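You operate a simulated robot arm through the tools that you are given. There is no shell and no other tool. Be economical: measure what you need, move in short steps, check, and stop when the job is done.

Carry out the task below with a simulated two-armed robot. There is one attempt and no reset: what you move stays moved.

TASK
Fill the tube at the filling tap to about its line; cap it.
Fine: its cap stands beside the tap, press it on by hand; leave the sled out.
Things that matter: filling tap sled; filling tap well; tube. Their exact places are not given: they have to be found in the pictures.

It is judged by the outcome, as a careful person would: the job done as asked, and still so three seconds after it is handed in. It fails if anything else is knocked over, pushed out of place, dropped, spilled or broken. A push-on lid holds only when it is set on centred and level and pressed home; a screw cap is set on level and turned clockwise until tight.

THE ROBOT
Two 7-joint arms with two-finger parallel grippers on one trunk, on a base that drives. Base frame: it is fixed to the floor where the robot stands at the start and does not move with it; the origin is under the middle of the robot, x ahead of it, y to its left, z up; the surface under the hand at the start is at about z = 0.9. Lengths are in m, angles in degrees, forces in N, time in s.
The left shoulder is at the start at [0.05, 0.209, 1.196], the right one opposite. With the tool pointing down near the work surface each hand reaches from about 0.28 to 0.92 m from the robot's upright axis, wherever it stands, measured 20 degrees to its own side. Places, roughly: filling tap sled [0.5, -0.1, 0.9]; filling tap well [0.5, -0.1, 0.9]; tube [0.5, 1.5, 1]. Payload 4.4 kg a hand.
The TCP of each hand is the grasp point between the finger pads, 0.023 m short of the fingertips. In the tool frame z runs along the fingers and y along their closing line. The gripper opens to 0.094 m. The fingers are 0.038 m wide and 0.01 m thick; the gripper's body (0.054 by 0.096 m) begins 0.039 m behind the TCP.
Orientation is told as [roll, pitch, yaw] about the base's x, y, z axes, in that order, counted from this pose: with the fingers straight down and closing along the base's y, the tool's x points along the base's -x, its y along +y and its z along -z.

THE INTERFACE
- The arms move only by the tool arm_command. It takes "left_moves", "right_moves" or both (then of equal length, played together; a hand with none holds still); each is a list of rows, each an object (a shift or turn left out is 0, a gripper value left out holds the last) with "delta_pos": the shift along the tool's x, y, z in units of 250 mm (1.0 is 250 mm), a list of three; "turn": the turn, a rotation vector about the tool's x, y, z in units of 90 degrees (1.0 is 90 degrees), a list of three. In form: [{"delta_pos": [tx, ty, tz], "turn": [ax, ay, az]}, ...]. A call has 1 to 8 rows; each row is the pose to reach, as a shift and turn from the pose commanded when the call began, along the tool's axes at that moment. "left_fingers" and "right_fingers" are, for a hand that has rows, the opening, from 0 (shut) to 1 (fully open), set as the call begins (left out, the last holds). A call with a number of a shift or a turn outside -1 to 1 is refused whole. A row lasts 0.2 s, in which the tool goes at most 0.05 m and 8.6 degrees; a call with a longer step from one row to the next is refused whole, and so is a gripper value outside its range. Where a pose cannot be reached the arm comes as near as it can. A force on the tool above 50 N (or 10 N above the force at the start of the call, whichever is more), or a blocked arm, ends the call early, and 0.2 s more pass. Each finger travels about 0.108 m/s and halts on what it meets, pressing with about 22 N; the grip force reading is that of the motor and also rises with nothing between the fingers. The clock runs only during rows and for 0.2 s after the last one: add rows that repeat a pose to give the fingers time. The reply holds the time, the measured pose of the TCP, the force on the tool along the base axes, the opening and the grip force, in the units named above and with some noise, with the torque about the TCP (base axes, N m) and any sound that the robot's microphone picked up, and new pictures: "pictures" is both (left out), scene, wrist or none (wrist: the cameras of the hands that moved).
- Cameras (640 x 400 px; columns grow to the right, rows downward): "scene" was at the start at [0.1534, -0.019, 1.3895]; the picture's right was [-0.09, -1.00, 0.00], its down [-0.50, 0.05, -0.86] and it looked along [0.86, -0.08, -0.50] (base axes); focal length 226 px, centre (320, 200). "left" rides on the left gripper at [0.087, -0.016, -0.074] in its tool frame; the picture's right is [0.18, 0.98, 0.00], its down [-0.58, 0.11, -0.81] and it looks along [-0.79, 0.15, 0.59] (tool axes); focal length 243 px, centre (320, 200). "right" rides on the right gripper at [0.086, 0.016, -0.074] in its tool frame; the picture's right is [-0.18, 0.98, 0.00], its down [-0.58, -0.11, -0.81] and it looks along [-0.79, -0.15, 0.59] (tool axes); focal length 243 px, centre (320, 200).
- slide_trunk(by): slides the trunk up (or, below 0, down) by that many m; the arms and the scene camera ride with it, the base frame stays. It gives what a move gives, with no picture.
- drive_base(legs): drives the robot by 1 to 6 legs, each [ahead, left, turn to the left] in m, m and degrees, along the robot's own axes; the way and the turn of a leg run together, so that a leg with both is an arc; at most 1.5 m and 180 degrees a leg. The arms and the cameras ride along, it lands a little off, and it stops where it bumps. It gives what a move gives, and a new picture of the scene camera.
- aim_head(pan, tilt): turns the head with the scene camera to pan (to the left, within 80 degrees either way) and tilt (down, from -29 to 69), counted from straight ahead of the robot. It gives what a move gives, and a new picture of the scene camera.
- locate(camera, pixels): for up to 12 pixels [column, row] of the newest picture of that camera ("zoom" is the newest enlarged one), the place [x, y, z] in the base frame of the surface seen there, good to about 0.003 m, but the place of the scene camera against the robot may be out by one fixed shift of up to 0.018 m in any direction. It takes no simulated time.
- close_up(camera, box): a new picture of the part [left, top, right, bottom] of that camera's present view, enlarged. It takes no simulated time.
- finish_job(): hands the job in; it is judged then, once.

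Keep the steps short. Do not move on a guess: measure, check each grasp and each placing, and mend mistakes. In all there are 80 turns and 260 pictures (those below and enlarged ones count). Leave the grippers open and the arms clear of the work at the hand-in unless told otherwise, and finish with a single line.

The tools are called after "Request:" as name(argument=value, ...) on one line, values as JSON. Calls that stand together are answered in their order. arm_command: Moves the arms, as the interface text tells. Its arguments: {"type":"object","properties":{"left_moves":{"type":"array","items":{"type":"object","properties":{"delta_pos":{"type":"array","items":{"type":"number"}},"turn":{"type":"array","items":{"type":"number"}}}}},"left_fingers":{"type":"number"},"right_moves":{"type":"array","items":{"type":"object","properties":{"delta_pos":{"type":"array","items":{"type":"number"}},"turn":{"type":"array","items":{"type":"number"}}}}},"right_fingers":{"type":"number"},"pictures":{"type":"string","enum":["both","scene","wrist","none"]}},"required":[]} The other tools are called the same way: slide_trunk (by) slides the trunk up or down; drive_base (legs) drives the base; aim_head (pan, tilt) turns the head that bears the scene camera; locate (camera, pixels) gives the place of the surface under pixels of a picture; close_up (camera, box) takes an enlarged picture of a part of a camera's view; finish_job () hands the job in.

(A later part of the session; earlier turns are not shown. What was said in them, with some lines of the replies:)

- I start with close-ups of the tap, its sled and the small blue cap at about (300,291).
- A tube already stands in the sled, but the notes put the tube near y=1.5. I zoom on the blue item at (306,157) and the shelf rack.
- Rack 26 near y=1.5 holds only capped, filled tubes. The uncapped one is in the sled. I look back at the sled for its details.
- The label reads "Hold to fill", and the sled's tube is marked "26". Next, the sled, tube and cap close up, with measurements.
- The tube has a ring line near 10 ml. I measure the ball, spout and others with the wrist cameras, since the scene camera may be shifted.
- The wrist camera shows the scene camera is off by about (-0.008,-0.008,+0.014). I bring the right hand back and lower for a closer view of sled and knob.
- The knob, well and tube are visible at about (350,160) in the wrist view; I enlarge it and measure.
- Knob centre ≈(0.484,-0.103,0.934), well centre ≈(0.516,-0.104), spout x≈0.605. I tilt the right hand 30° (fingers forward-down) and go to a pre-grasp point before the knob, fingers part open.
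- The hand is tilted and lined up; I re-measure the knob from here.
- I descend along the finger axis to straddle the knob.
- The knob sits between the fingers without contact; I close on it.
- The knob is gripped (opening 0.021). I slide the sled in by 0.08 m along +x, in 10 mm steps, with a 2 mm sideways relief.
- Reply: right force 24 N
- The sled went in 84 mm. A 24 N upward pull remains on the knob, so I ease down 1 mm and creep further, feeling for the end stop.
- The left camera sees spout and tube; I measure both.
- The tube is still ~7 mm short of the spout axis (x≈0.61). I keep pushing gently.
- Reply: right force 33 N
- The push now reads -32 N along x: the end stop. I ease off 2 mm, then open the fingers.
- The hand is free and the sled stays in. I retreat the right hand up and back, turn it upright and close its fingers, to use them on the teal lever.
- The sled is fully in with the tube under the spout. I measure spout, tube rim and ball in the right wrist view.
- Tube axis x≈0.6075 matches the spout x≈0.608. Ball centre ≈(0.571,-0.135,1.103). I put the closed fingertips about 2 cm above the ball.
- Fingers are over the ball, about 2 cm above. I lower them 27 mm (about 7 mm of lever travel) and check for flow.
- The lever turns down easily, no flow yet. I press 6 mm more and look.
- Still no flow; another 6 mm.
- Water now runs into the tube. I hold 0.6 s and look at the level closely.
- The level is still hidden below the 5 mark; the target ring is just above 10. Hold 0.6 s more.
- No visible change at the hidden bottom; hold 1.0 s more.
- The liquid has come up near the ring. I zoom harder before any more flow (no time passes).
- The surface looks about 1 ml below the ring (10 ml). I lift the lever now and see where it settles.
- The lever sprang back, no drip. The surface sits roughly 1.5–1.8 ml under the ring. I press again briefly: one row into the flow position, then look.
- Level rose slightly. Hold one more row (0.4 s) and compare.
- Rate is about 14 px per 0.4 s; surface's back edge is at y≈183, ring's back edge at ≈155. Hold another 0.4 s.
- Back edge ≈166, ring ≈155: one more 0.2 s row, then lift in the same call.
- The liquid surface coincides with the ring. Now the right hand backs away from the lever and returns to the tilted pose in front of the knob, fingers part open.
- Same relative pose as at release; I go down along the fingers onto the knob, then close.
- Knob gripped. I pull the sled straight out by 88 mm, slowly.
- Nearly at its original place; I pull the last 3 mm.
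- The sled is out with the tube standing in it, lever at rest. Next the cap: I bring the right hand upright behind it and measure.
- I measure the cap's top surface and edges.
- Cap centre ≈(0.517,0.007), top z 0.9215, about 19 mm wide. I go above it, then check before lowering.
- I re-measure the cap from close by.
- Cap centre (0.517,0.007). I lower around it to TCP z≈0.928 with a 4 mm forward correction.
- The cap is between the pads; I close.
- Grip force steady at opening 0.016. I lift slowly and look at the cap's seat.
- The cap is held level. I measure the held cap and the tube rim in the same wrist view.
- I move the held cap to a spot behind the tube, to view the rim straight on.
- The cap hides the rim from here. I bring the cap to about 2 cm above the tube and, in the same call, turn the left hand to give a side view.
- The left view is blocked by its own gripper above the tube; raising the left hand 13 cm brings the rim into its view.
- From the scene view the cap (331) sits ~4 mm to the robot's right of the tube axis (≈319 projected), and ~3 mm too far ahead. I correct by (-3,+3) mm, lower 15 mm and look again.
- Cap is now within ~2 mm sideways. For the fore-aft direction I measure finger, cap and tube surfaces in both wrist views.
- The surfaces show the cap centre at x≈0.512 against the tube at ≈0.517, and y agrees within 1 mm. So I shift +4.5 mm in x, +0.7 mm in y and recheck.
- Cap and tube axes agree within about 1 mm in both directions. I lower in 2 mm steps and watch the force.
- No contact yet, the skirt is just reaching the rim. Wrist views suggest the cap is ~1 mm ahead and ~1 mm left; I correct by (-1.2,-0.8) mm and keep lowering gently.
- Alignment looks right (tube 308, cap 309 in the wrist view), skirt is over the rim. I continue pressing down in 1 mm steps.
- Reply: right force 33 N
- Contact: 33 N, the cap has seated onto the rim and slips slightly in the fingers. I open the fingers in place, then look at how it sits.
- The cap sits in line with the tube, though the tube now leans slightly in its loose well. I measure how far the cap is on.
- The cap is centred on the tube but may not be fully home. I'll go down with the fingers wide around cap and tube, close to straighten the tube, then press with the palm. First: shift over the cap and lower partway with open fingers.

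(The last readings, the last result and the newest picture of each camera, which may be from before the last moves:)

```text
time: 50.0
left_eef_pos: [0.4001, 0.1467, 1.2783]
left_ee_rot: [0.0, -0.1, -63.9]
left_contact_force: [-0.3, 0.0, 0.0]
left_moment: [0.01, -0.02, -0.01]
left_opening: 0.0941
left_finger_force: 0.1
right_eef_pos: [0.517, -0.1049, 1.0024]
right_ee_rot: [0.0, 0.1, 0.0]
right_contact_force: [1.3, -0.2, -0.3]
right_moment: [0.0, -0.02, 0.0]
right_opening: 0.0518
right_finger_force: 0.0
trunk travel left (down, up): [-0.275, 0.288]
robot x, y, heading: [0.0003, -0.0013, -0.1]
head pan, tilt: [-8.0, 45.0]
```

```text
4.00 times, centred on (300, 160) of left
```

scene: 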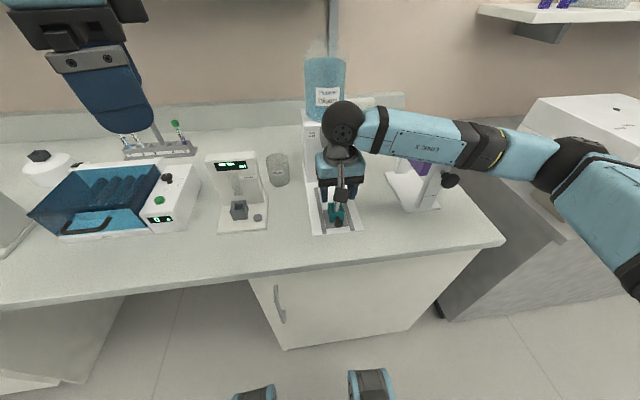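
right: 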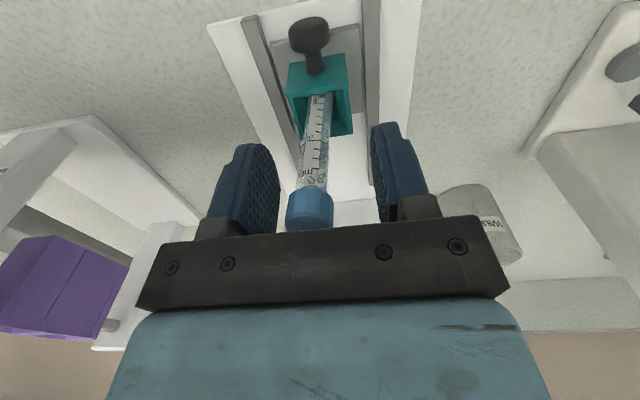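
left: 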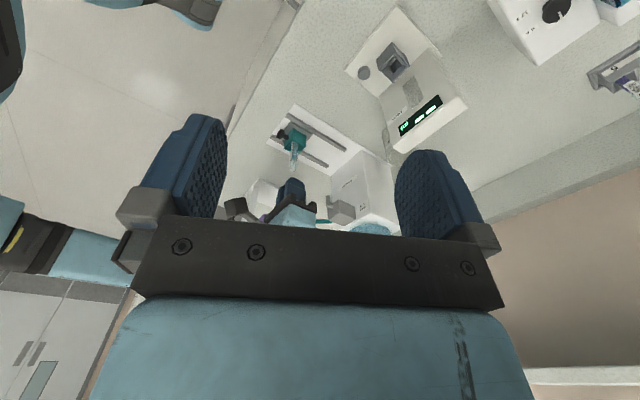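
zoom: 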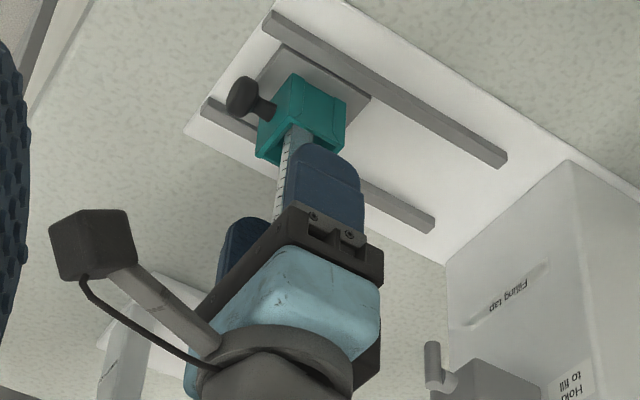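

Fingers straddle the tube with the cap between them, clear. I close to centre and straighten it.

Request:
arm_command(right_moves=[{"delta_pos": [0, 0, 0]}, {"delta_pos": [0, 0, 0]}, {"delta_pos": [0, 0, 0]}, {"delta_pos": [0, 0, 0]}], right_fingers=0.0, pictures="wrist")

Request:
close_up(camera="right", box=[220, 100, 420, 225])

Request:
close_up(camera="scene", box=[310, 155, 366, 225])

```text
time: 51.0
left_eef_pos: [0.3994, 0.148, 1.2773]
left_ee_rot: [0.0, 0.0, -63.9]
left_contact_force: [-1.2, 0.5, -0.6]
left_moment: [0.01, -0.02, 0.01]
left_opening: 0.094
left_finger_force: 0.0
right_eef_pos: [0.5172, -0.104, 1.0034]
right_ee_rot: [0.0, 0.0, 0.0]
right_contact_force: [0.1, -0.7, 0.2]
right_moment: [-0.03, -0.04, 0.0]
right_opening: 0.0175
right_finger_force: 22.2
trunk travel left (down, up): [-0.275, 0.288]
robot x, y, heading: [0.0018, -0.0007, 0.1]
head pan, tilt: [-8.0, 45.0]
```

right: 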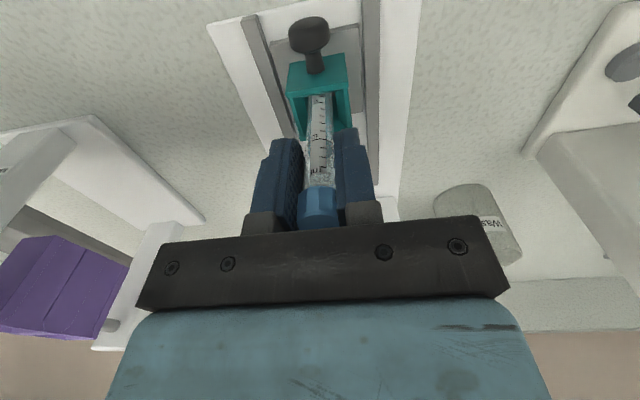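

```text
3.20 times, centred on (320, 162) of right
```

zoom: 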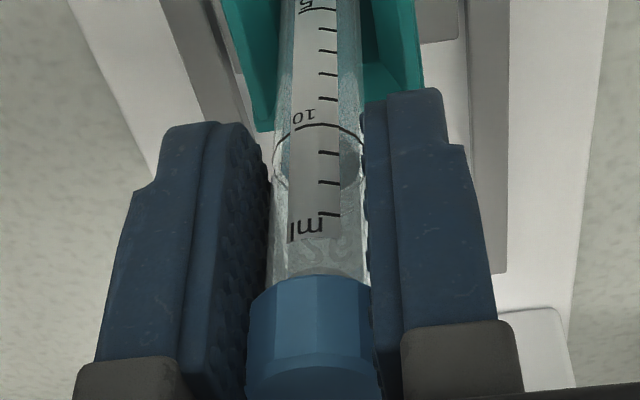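

```text
5.71 times, centred on (338, 190) of scene
```

zoom: 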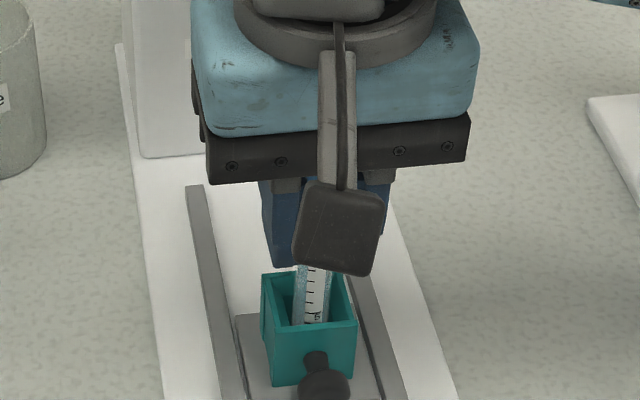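

Straight and gripped. Now I press down in small steps until the palm meets the cap or the force stops it.

Request:
arm_command(right_moves=[{"delta_pos": [0, 0, 0.008]}, {"delta_pos": [0, 0, 0.016]}, {"delta_pos": [0, 0, 0.024]}, {"delta_pos": [0, 0, 0.032]}, {"delta_pos": [0, 0, 0.04]}, {"delta_pos": [0, 0, 0.048]}, {"delta_pos": [0, 0, 0.056]}, {"delta_pos": [0, 0, 0.064]}], pictures="wrist")

Request:
close_up(camera="right", box=[220, 100, 420, 225])

```text
time: 52.8
left_eef_pos: [0.3991, 0.1468, 1.2785]
left_ee_rot: [0.2, -0.2, -63.9]
left_contact_force: [-0.1, 0.1, -0.4]
left_moment: [0.02, 0.0, -0.01]
left_opening: 0.0937
left_finger_force: 0.1
right_eef_pos: [0.5153, -0.1062, 0.9893]
right_ee_rot: [0.0, -0.1, 0.0]
right_contact_force: [-0.4, 0.7, 22.3]
right_moment: [0.01, 0.0, -0.02]
right_opening: 0.0178
right_finger_force: 21.6
trunk travel left (down, up): [-0.275, 0.288]
robot x, y, heading: [0.001, 0.0004, -0.0]
head pan, tilt: [-8.0, 45.0]
```

right: 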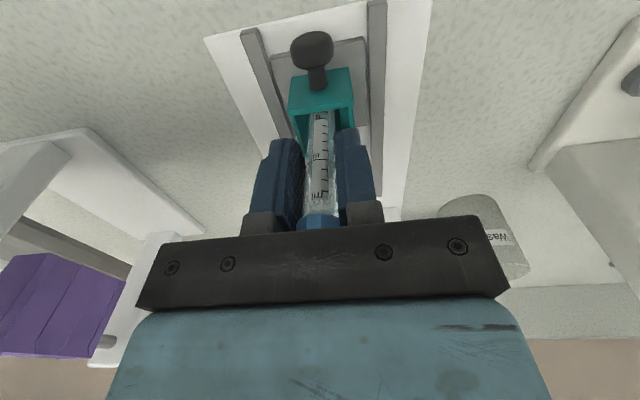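

```text
3.20 times, centred on (320, 162) of right
```

zoom: 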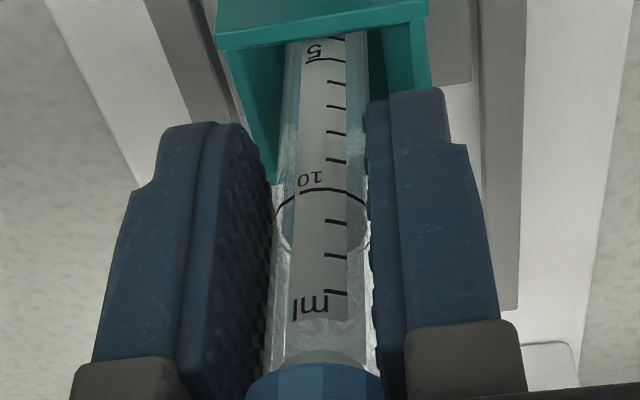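

The cap slides in the grip at 22 N; palm contact should be near. I go on until the force limit.

Request:
arm_command(right_moves=[{"delta_pos": [0, 0, 0.006]}, {"delta_pos": [0, 0, 0.012]}, {"delta_pos": [0, 0, 0.018]}, {"delta_pos": [0, 0, 0.024]}, {"delta_pos": [0, 0, 0.03]}, {"delta_pos": [0, 0, 0.036]}], pictures="none")

Request:
close_up(camera="right", box=[220, 100, 420, 225])

```text
time: 54.2
left_eef_pos: [0.3977, 0.1491, 1.2785]
left_ee_rot: [0.0, -0.2, -63.9]
left_contact_force: [0.7, 0.5, 0.0]
left_moment: [-0.01, -0.02, 0.0]
left_opening: 0.094
left_finger_force: 0.0
right_eef_pos: [0.5144, -0.1052, 0.9808]
right_ee_rot: [0.0, -0.3, -0.1]
right_contact_force: [1.7, 6.7, 38.3]
right_moment: [0.41, -0.04, 0.04]
right_opening: 0.0144
right_finger_force: 21.6
trunk travel left (down, up): [-0.275, 0.288]
robot x, y, heading: [-0.0023, -0.0023, -0.1]
head pan, tilt: [-8.0, 45.0]
```

```text
3.20 times, centred on (320, 162) of right
```

zoom: 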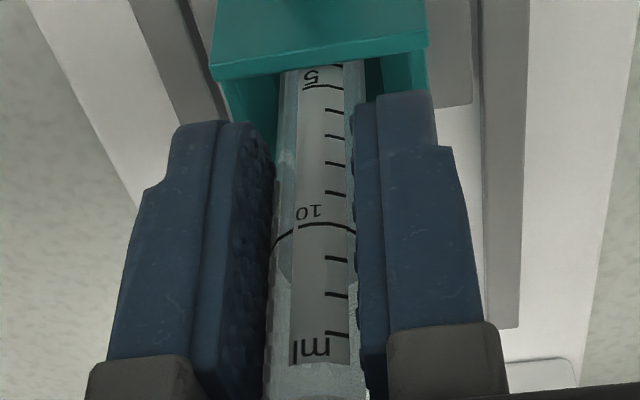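

The fingers now hold the tube below the cap and the palm is on the cap (38 N). A few mm more to press it home.

Request:
arm_command(right_moves=[{"delta_pos": [0, 0, 0.006]}, {"delta_pos": [0, 0, 0.012]}, {"delta_pos": [0, 0, 0.018]}, {"delta_pos": [0, 0, 0.024]}], pictures="none")

```text
time: 54.9
left_eef_pos: [0.3992, 0.1454, 1.2774]
left_ee_rot: [0.1, -0.1, -64.0]
left_contact_force: [0.2, -0.3, -0.3]
left_moment: [-0.01, 0.0, 0.0]
left_opening: 0.0942
left_finger_force: 0.1
right_eef_pos: [0.5168, -0.1052, 0.9804]
right_ee_rot: [0.5, -0.6, 0.0]
right_contact_force: [-0.5, 0.3, 29.0]
right_moment: [-0.13, 0.08, 0.04]
right_opening: 0.0141
right_finger_force: 22.4
trunk travel left (down, up): [-0.275, 0.288]
robot x, y, heading: [-0.0003, -0.0024, 0.3]
head pan, tilt: [-8.0, 45.0]
stopped in row 3 (right hand): the force on the tool passed its limit at 51 N (the readings are from after the stop); the commanded pose is now the measured one
```

The press stopped hard at 51 N with no further travel. I open the fingers fully clear and rise straight up to inspect.

Request:
arm_command(right_moves=[{"delta_pos": [0, 0, 0]}, {"delta_pos": [0, 0, 0]}, {"delta_pos": [0, 0, 0]}], right_fingers=0.55, pictures="none")

Request:
arm_command(right_moves=[{"delta_pos": [0, 0, -0.05]}, {"delta_pos": [0, 0, -0.13]}, {"delta_pos": [0, 0, -0.23]}, {"delta_pos": [0, 0, -0.35]}, {"delta_pos": [0, 0, -0.48]}, {"delta_pos": [0, 0, -0.48]}], pictures="wrist")

Request:
close_up(camera="right", box=[260, 20, 380, 145])

Request:
close_up(camera="scene", box=[322, 165, 354, 205])

Request:
close_up(camera="left", box=[270, 120, 320, 190])

```text
time: 55.7
left_eef_pos: [0.3972, 0.1478, 1.2783]
left_ee_rot: [0.1, -0.1, -63.9]
left_contact_force: [-0.1, -0.7, 1.0]
left_moment: [-0.02, 0.02, -0.01]
left_opening: 0.094
left_finger_force: 0.1
right_eef_pos: [0.5154, -0.1065, 0.978]
right_ee_rot: [0.2, -0.4, 0.0]
right_contact_force: [-0.7, 0.0, 34.1]
right_moment: [0.03, 0.0, -0.02]
right_opening: 0.0516
right_finger_force: 0.0
trunk travel left (down, up): [-0.275, 0.288]
robot x, y, heading: [0.004, 0.0022, -0.1]
head pan, tilt: [-8.0, 45.0]
```

```text
time: 57.1
left_eef_pos: [0.4005, 0.146, 1.2777]
left_ee_rot: [0.0, 0.0, -64.0]
left_contact_force: [-0.7, 0.1, -0.3]
left_moment: [0.0, 0.01, 0.0]
left_opening: 0.094
left_finger_force: 0.1
right_eef_pos: [0.5167, -0.1084, 1.0972]
right_ee_rot: [0.2, -0.1, 0.0]
right_contact_force: [0.5, 0.0, 1.0]
right_moment: [-0.02, -0.01, -0.02]
right_opening: 0.0516
right_finger_force: 0.0
trunk travel left (down, up): [-0.275, 0.288]
robot x, y, heading: [0.0027, 0.0009, 0.1]
head pan, tilt: [-8.0, 45.0]
```

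right: 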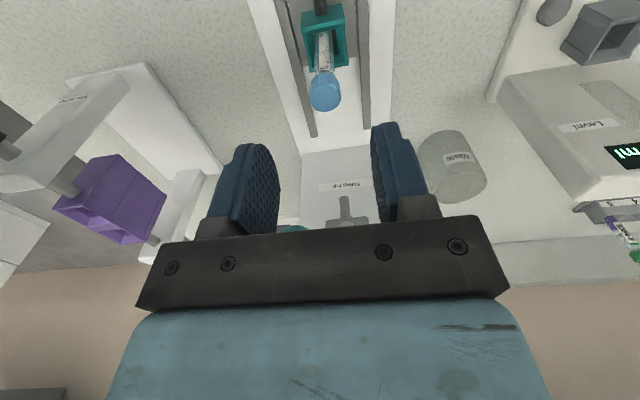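

```text
3.20 times, centred on (320, 82) of right
```

zoom: 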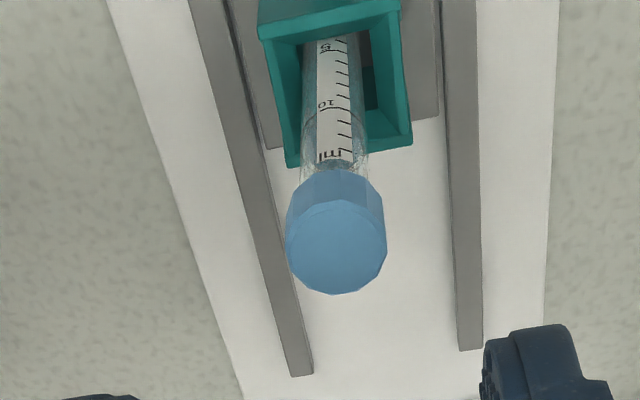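

```text
10.00 times, centred on (338, 185) of scene
```

zoom: 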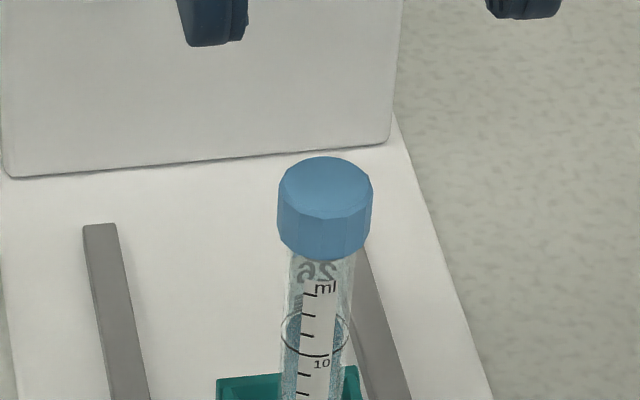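

```text
5.71 times, centred on (295, 155) of left
```

zoom: 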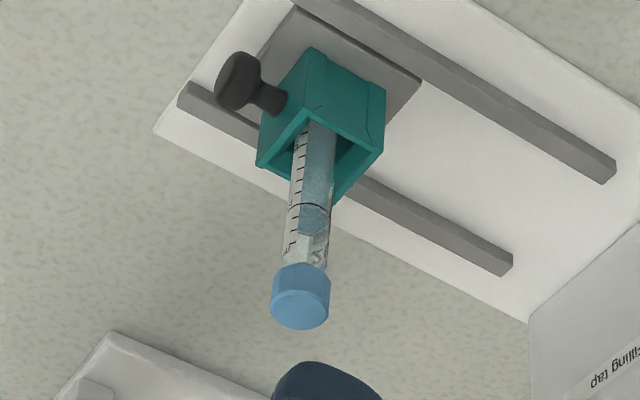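

The cap is on straight and the level still meets the ring. I verify its height, and compare axes.

Request:
locate(camera="right", pixels=[[325, 95], [325, 106], [325, 86], [312, 92], [337, 92], [325, 75]])

Request:
close_up(camera="scene", box=[326, 174, 346, 204])

```text
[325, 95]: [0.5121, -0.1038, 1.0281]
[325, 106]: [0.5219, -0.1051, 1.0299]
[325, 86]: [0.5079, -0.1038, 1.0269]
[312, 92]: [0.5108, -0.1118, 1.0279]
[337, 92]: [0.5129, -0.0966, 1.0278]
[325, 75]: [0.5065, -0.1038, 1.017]
```

```text
13.33 times, centred on (336, 189) of scene
```

zoom: 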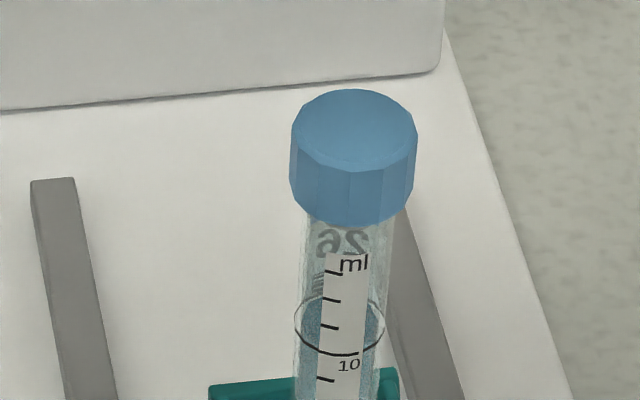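

The cap top is unchanged at z≈1.028 after 51 N, so it's likely home. I verify with a gentle pull: regrip the cap, lift 8 mm, and see whether the tube comes along.

Request:
arm_command(right_moves=[{"delta_pos": [0.004, 0.016, 0.04]}, {"delta_pos": [0.004, 0.016, 0.11]}, {"delta_pos": [0.004, 0.016, 0.18]}, {"delta_pos": [0.004, 0.016, 0.25]}, {"delta_pos": [0.004, 0.016, 0.25]}], pictures="none")

Request:
arm_command(right_moves=[{"delta_pos": [0, 0, 0]}, {"delta_pos": [0, 0, 0]}, {"delta_pos": [0, 0, 0]}, {"delta_pos": [0, 0, 0]}], right_fingers=0.0, pictures="wrist")

Request:
arm_command(right_moves=[{"delta_pos": [0, 0, -0.016]}, {"delta_pos": [0, 0, -0.032]}, {"delta_pos": [0, 0, -0.032]}], pictures="wrist")

Request:
close_up(camera="right", box=[260, 60, 380, 185])

Request:
close_up(camera="scene", box=[322, 165, 354, 205])

```text
time: 58.3
left_eef_pos: [0.3998, 0.1463, 1.2787]
left_ee_rot: [0.0, -0.1, -63.9]
left_contact_force: [-0.6, -0.6, 0.8]
left_moment: [0.0, 0.0, 0.02]
left_opening: 0.0941
left_finger_force: 0.1
right_eef_pos: [0.5161, -0.1039, 1.0336]
right_ee_rot: [0.2, -0.1, 0.0]
right_contact_force: [0.7, 0.1, 1.6]
right_moment: [-0.02, -0.05, 0.01]
right_opening: 0.0516
right_finger_force: 0.0
trunk travel left (down, up): [-0.275, 0.288]
robot x, y, heading: [0.0003, -0.0017, 0.1]
head pan, tilt: [-8.0, 45.0]
```

```text
time: 59.3
left_eef_pos: [0.3997, 0.146, 1.277]
left_ee_rot: [0.1, 0.0, -63.9]
left_contact_force: [0.0, -1.0, -0.6]
left_moment: [0.0, -0.01, -0.01]
left_opening: 0.0941
left_finger_force: 0.1
right_eef_pos: [0.5139, -0.1033, 1.0332]
right_ee_rot: [0.2, -0.2, 0.1]
right_contact_force: [-0.3, 0.0, 0.2]
right_moment: [0.0, -0.02, 0.01]
right_opening: 0.0177
right_finger_force: 21.5
trunk travel left (down, up): [-0.275, 0.288]
robot x, y, heading: [0.0013, 0.0016, -0.2]
head pan, tilt: [-8.0, 45.0]
```

right: 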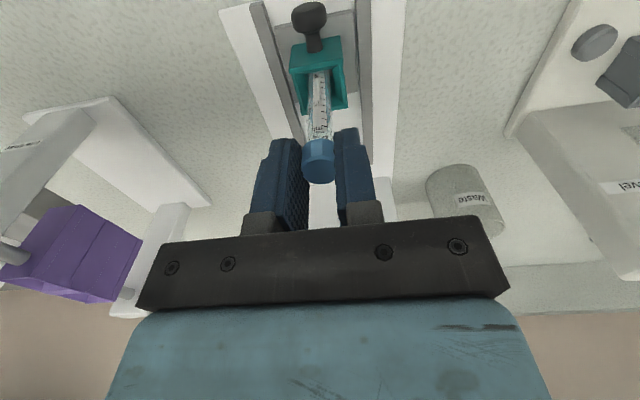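

```text
time: 60.1
left_eef_pos: [0.4003, 0.1471, 1.2777]
left_ee_rot: [0.1, -0.1, -63.9]
left_contact_force: [1.1, 1.2, -0.3]
left_moment: [0.02, 0.0, 0.0]
left_opening: 0.0942
left_finger_force: 0.0
right_eef_pos: [0.5145, -0.1027, 1.0411]
right_ee_rot: [0.3, -0.3, -0.1]
right_contact_force: [0.6, -0.2, 0.6]
right_moment: [-0.02, 0.01, 0.01]
right_opening: 0.0174
right_finger_force: 21.9
trunk travel left (down, up): [-0.275, 0.288]
robot x, y, heading: [0.0024, -0.0016, 0.1]
head pan, tilt: [-8.0, 45.0]
```

right: 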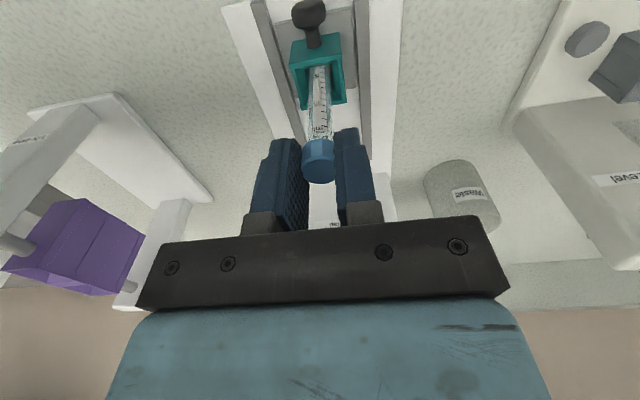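

```text
3.20 times, centred on (320, 122) of right
```

zoom: 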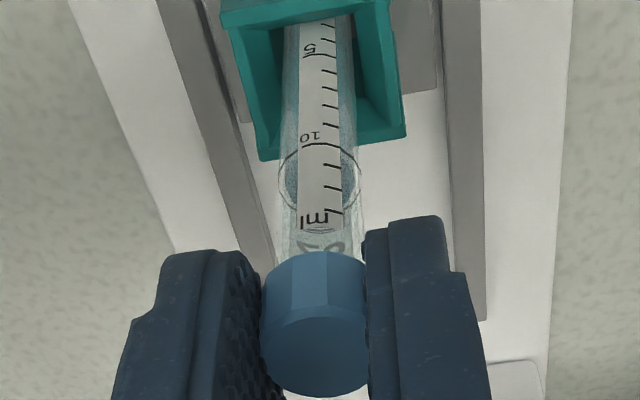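

```text
10.00 times, centred on (338, 185) of scene
```

zoom: 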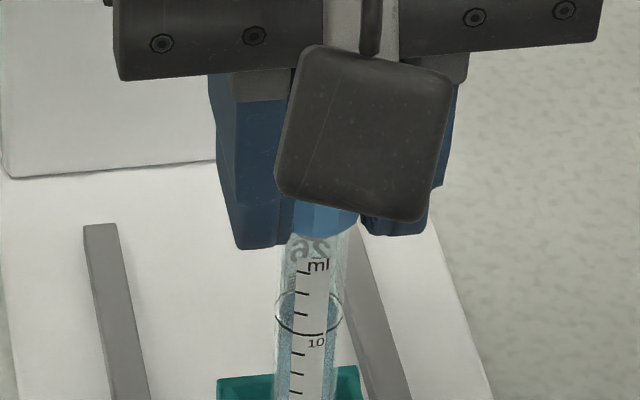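

The tube rose with the cap (ring moved from y≈332 to ≈312, gap to the cap unchanged): the cap holds. I lower it back to the bottom of the well and let go.

Request:
arm_command(right_moves=[{"delta_pos": [0, 0, 0.012]}, {"delta_pos": [0, 0, 0.024]}, {"delta_pos": [0, 0, 0.033]}, {"delta_pos": [0, 0, 0.036]}, {"delta_pos": [0, 0, 0.036]}], pictures="none")

Request:
arm_command(right_moves=[{"delta_pos": [0, 0, 0]}, {"delta_pos": [0, 0, 0]}, {"delta_pos": [0, 0, 0]}], right_fingers=0.55, pictures="none")

Request:
arm_command(right_moves=[{"delta_pos": [0, 0, -0.1]}, {"delta_pos": [0, 0, -0.25]}, {"delta_pos": [0, 0, -0.4]}, {"delta_pos": [0.15, -0.08, -0.5]}, {"delta_pos": [0.3, -0.16, -0.58]}, {"delta_pos": [0.4, -0.3, -0.64]}, {"delta_pos": [0.4, -0.45, -0.7]}, {"delta_pos": [0.4, -0.45, -0.7]}])

Request:
close_up(camera="scene", box=[290, 110, 390, 235])

Request:
close_up(camera="scene", box=[322, 165, 354, 205])

```text
time: 61.3
left_eef_pos: [0.3988, 0.1469, 1.2789]
left_ee_rot: [0.1, 0.0, -63.9]
left_contact_force: [-0.5, -0.2, 0.7]
left_moment: [-0.02, -0.04, -0.01]
left_opening: 0.094
left_finger_force: 0.1
right_eef_pos: [0.5144, -0.1028, 1.0334]
right_ee_rot: [0.1, -0.3, 0.0]
right_contact_force: [0.3, -0.1, 11.8]
right_moment: [-0.03, -0.05, -0.03]
right_opening: 0.0177
right_finger_force: 22.5
trunk travel left (down, up): [-0.275, 0.288]
robot x, y, heading: [-0.0031, -0.0014, 0.2]
head pan, tilt: [-8.0, 45.0]
```

```text
time: 62.1
left_eef_pos: [0.4001, 0.1475, 1.2783]
left_ee_rot: [0.1, 0.1, -63.9]
left_contact_force: [-0.9, 0.0, -0.4]
left_moment: [0.0, 0.02, 0.0]
left_opening: 0.0938
left_finger_force: 0.1
right_eef_pos: [0.5148, -0.1033, 1.0324]
right_ee_rot: [0.2, -0.2, 0.0]
right_contact_force: [-0.6, 0.2, -0.3]
right_moment: [0.0, -0.01, 0.01]
right_opening: 0.0519
right_finger_force: 0.0
trunk travel left (down, up): [-0.275, 0.288]
robot x, y, heading: [-0.0012, 0.0006, 0.2]
head pan, tilt: [-8.0, 45.0]
```

```text
time: 63.9
left_eef_pos: [0.4008, 0.1484, 1.2779]
left_ee_rot: [0.1, 0.0, -63.8]
left_contact_force: [-0.9, 0.0, 0.4]
left_moment: [-0.02, -0.04, -0.01]
left_opening: 0.0939
left_finger_force: 0.1
right_eef_pos: [0.4175, -0.2147, 1.212]
right_ee_rot: [0.1, -0.2, -0.1]
right_contact_force: [0.6, 0.0, -0.9]
right_moment: [-0.04, -0.01, 0.01]
right_opening: 0.0516
right_finger_force: 0.0
trunk travel left (down, up): [-0.275, 0.288]
robot x, y, heading: [-0.0002, -0.0002, -0.1]
head pan, tilt: [-8.0, 45.0]
```

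scene: 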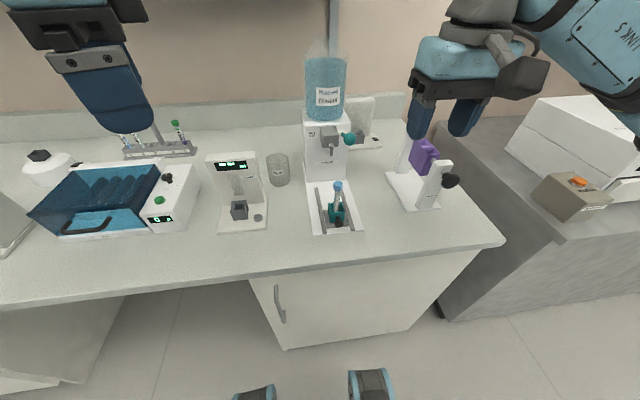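
right: 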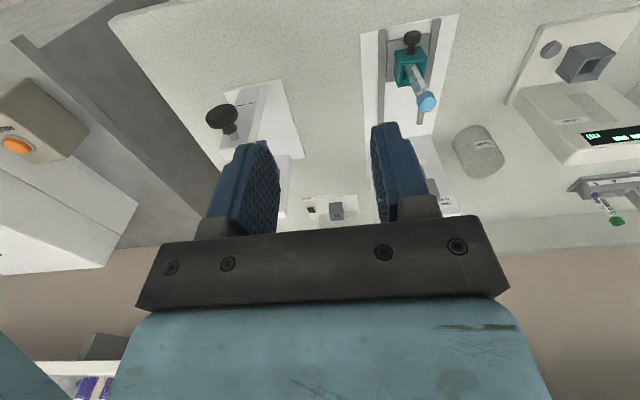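

```text
3.20 times, centred on (340, 172) of scene
```

zoom: 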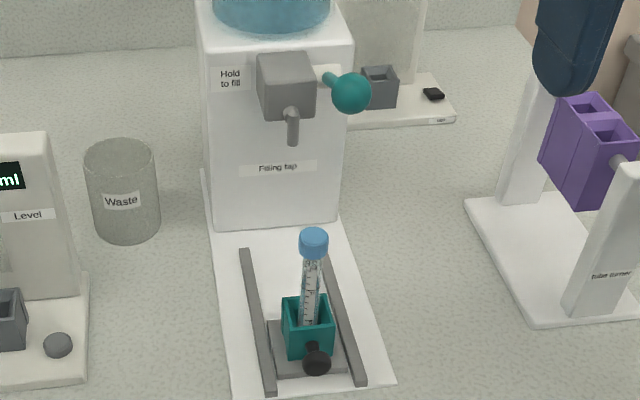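

```text
10.00 times, centred on (338, 185) of scene
```

zoom: 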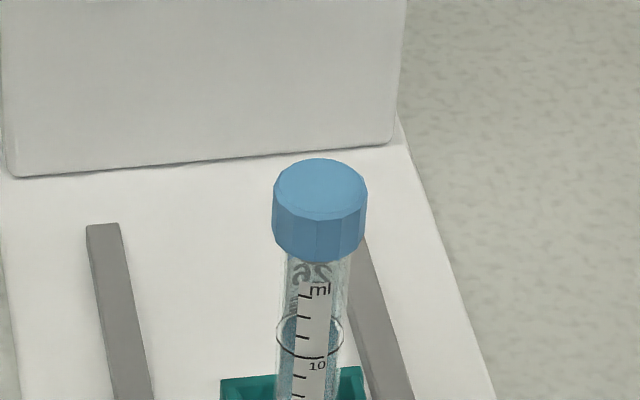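

The tube is filled to its ring and capped, and it stands in the pulled-out sled. The lever is at rest, nothing has spilled, and both hands are open and clear. I hand in.

Request:
finish_job()

```text
The job is handed in.
```

The tube is filled to its line, its cap is pressed on and held in a light pull test, and the sled is left out with the tube standing in it.
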